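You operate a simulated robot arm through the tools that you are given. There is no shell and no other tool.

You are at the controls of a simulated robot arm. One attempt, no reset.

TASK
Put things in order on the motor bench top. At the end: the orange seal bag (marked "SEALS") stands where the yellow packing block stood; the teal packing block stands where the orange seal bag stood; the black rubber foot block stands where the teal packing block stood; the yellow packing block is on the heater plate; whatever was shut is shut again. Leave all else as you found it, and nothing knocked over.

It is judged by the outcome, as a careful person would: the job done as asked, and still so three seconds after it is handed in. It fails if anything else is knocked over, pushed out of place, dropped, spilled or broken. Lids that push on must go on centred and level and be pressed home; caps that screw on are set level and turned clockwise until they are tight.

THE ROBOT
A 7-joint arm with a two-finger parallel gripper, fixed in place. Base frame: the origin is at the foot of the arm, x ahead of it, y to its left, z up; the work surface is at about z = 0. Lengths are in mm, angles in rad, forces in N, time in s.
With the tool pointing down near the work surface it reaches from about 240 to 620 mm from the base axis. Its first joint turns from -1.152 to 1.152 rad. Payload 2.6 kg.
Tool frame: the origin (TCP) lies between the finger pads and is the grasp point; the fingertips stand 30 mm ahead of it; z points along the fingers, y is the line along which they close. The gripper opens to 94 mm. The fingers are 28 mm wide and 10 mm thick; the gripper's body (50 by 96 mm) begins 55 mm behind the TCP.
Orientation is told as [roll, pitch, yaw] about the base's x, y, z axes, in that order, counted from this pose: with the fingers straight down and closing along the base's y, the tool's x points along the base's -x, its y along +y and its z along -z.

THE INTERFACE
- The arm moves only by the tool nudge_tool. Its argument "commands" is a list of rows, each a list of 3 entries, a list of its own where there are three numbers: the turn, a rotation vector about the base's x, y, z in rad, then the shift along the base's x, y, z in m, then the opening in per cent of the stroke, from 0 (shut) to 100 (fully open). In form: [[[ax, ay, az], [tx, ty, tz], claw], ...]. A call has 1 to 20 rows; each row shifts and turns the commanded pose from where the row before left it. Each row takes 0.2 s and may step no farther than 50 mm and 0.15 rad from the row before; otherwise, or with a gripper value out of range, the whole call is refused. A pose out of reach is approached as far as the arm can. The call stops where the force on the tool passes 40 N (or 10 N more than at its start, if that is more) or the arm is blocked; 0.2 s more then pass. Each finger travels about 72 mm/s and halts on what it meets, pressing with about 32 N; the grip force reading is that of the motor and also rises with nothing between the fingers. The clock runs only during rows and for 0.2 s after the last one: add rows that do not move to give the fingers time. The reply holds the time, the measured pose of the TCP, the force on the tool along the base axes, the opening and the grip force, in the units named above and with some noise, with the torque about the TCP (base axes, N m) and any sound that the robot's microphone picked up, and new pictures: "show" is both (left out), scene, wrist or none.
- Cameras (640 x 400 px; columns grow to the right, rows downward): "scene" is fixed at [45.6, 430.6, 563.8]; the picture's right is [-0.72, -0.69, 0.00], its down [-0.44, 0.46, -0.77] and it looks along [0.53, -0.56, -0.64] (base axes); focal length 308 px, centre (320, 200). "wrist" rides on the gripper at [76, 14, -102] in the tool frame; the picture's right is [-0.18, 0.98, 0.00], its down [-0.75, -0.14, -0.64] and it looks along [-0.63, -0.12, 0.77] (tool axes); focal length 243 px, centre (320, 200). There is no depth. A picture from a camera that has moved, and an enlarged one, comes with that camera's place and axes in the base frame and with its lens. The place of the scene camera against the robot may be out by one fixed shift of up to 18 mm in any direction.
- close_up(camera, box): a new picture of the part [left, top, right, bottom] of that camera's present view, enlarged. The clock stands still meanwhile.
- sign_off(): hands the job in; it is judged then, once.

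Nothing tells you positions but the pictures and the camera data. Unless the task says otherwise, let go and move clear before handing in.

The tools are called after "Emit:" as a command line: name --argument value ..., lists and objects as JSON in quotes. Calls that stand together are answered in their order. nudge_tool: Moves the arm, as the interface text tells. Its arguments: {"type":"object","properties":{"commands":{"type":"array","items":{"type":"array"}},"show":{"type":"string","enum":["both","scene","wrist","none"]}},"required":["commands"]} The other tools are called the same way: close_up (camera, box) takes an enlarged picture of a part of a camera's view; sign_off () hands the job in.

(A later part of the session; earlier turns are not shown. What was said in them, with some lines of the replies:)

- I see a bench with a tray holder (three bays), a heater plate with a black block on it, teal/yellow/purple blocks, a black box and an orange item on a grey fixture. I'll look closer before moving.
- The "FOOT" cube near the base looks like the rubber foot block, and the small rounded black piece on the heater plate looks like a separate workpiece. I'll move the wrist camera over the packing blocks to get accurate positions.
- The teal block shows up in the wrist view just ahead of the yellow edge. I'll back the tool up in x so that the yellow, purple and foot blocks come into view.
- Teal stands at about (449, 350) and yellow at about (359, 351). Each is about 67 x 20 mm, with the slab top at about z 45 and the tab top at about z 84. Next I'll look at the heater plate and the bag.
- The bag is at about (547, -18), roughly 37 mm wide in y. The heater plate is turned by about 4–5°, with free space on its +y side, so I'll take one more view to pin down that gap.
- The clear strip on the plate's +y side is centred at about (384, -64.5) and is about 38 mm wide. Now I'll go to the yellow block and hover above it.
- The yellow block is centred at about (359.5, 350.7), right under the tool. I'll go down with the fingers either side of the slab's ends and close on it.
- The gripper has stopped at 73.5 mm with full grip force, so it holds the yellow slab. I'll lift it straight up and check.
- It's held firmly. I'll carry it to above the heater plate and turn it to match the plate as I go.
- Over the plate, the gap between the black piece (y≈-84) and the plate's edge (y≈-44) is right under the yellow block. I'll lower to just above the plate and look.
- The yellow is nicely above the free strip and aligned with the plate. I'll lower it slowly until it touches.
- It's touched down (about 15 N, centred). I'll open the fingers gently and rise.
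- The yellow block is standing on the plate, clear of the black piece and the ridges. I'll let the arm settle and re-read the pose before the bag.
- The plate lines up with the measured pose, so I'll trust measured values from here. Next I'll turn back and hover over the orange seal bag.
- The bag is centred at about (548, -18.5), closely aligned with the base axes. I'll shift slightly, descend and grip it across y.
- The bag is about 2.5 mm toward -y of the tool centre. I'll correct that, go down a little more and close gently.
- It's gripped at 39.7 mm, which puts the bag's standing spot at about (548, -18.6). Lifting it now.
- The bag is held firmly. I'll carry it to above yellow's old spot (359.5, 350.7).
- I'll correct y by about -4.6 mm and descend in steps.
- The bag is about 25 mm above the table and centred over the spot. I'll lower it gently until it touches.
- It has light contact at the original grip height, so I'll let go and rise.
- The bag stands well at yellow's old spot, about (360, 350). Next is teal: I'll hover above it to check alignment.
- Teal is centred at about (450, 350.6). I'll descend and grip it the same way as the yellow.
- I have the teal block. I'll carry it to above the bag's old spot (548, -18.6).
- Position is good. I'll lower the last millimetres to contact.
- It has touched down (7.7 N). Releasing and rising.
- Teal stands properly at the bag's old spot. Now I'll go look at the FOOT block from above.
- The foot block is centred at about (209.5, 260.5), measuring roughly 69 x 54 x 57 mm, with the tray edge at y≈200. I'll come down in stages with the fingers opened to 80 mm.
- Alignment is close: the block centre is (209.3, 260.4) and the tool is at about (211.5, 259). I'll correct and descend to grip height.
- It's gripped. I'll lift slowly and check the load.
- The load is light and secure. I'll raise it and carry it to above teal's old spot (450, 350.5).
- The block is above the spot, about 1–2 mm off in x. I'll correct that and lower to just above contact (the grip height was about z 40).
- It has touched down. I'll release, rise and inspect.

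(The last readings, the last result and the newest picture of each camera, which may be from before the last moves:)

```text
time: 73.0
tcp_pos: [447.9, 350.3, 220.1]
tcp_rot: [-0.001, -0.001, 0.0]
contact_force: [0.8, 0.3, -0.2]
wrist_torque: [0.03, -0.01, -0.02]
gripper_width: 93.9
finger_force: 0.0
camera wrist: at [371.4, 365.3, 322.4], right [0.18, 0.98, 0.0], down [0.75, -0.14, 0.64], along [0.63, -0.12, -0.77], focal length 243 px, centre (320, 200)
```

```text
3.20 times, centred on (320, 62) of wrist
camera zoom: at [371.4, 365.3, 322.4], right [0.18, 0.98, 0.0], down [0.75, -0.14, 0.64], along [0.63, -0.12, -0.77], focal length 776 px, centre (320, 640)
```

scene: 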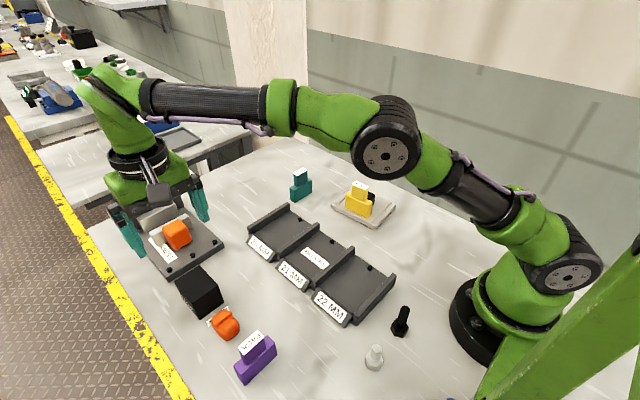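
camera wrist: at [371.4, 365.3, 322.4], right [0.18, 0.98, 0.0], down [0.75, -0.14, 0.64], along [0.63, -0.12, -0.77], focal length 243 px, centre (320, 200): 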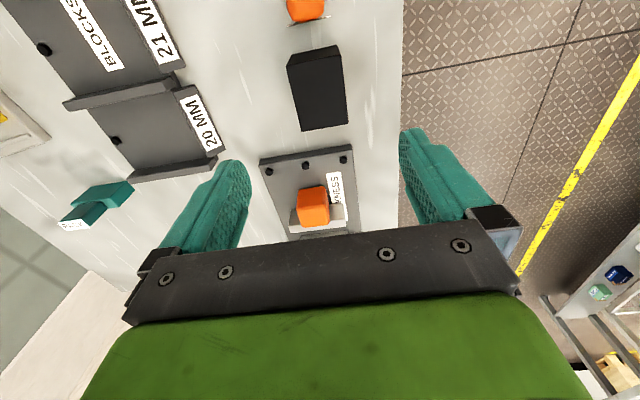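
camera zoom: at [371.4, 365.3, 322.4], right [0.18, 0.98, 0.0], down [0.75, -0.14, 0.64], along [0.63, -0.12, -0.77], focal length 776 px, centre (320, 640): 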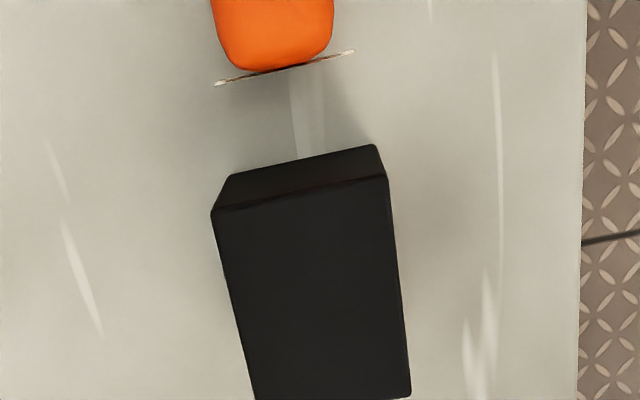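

All four pieces are placed. I'll pull the arm back to a clear pose and check the whole scene.

Emit:
nudge_tool --commands '[[[0, 0, 0], [0, -0.02, 0.04], 100], [[0, 0, 0], [0, -0.04, 0.03], 100], [[0, 0, 0], [0, -0.04, 0.02], 100], [[0, 0, 0], [0, -0.04, 0], 100], [[0, 0, 0], [0, -0.04, 0], 100], [[0, 0, 0], [0, -0.04, 0], 100], [[0, 0, 0], [0, 0, 0], 100], [[0, 0, 0], [0, 0, 0], 100]]'

Emit:
close_up --camera "scene" --box '[80, 170, 300, 390]'

Emit:
close_up --camera "scene" --box '[230, 150, 430, 380]'

Emit:
close_up --camera "wrist" --box '[80, 0, 400, 200]'

```text
time: 74.8
tcp_pos: [446.3, 127.0, 310.8]
tcp_rot: [-0.001, 0.0, 0.002]
contact_force: [-1.2, -0.4, 0.2]
wrist_torque: [-0.02, -0.04, 0.02]
gripper_width: 94.0
finger_force: 0.1
camera wrist: at [370.9, 141.7, 412.3], right [0.18, 0.98, 0.0], down [0.75, -0.14, 0.64], along [0.63, -0.12, -0.77], focal length 243 px, centre (320, 200)
```

scene: 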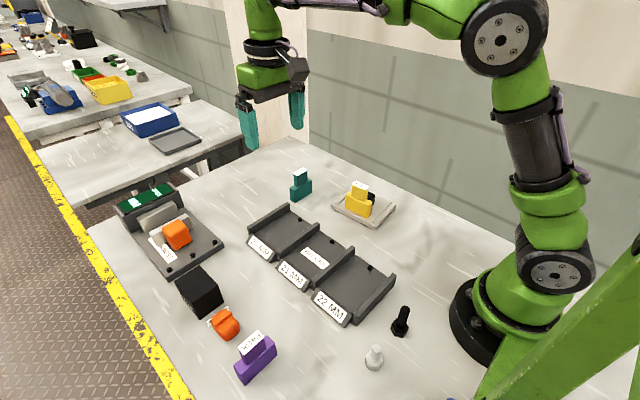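
wrist: 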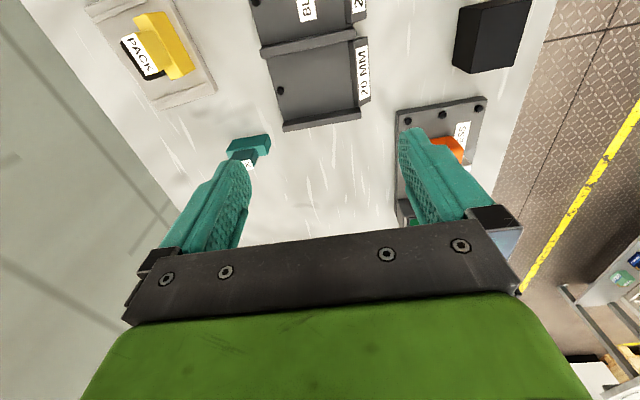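

```text
1.82 times, centred on (190, 280) of scene
camera zoom: at [45.6, 430.5, 563.8], right [-0.72, -0.69, 0.0], down [-0.44, 0.46, -0.77], along [0.53, -0.56, -0.64], focal length 560 px, centre (556, 54)
```

zoom: 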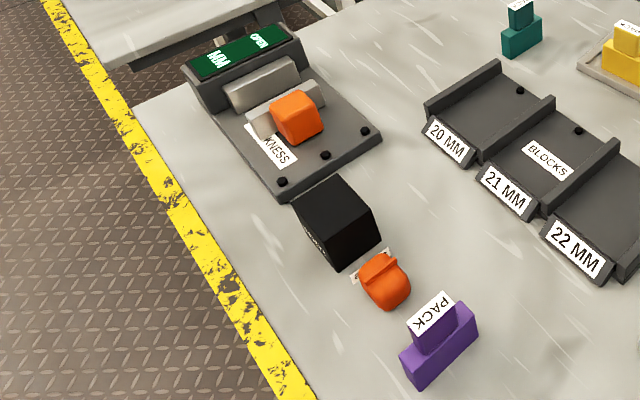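

```text
1.74 times, centred on (330, 265) of scene
camera zoom: at [45.6, 430.5, 563.8], right [-0.72, -0.69, 0.0], down [-0.44, 0.46, -0.77], along [0.53, -0.56, -0.64], focal length 536 px, centre (303, 87)
```

zoom: 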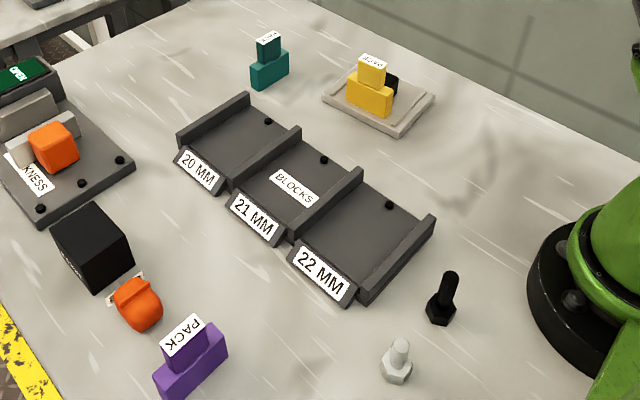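

```text
2.00 times, centred on (240, 100) of wrist
camera zoom: at [370.9, 141.7, 412.3], right [0.18, 0.98, 0.0], down [0.75, -0.14, 0.64], along [0.63, -0.12, -0.77], focal length 485 px, centre (480, 400)
```

zoom: 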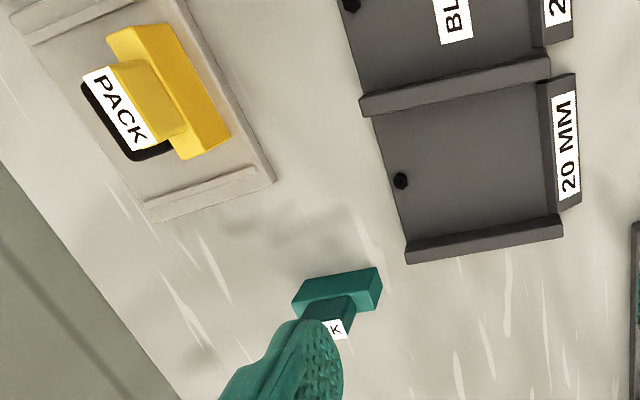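

Everything is where the task asks. The bag is at yellow's spot, teal at the bag's, the foot block at teal's, and yellow is standing on the heater plate. Nothing else has moved, nothing needed re-shutting, and the arm is clear, so I'm handing in.

Emit:
sign_off

```text
The job is handed in.
```

The bench is in order as you asked, and I've handed the job in. I haven't been told how it was judged.

- **Orange seal bag:** it stands where the yellow block was, within about 1 mm.
- **Teal packing block:** it stands where the seal bag was, within about 1 mm.
- **Black rubber foot block:** it stands where the teal block was, within about 1–2 mm. I took this to be the cube marked "FOOT".
- **Yellow packing block:** it is on the heater plate, lined up with the plate. It stands in the free strip beside the small black piece already there, which I left in place.

I opened nothing, so nothing needed shutting again. The final pictures show nothing knocked over, and everything else looks to be where it was. The gripper is empty and the arm is back near its starting pose, clear of the bench.
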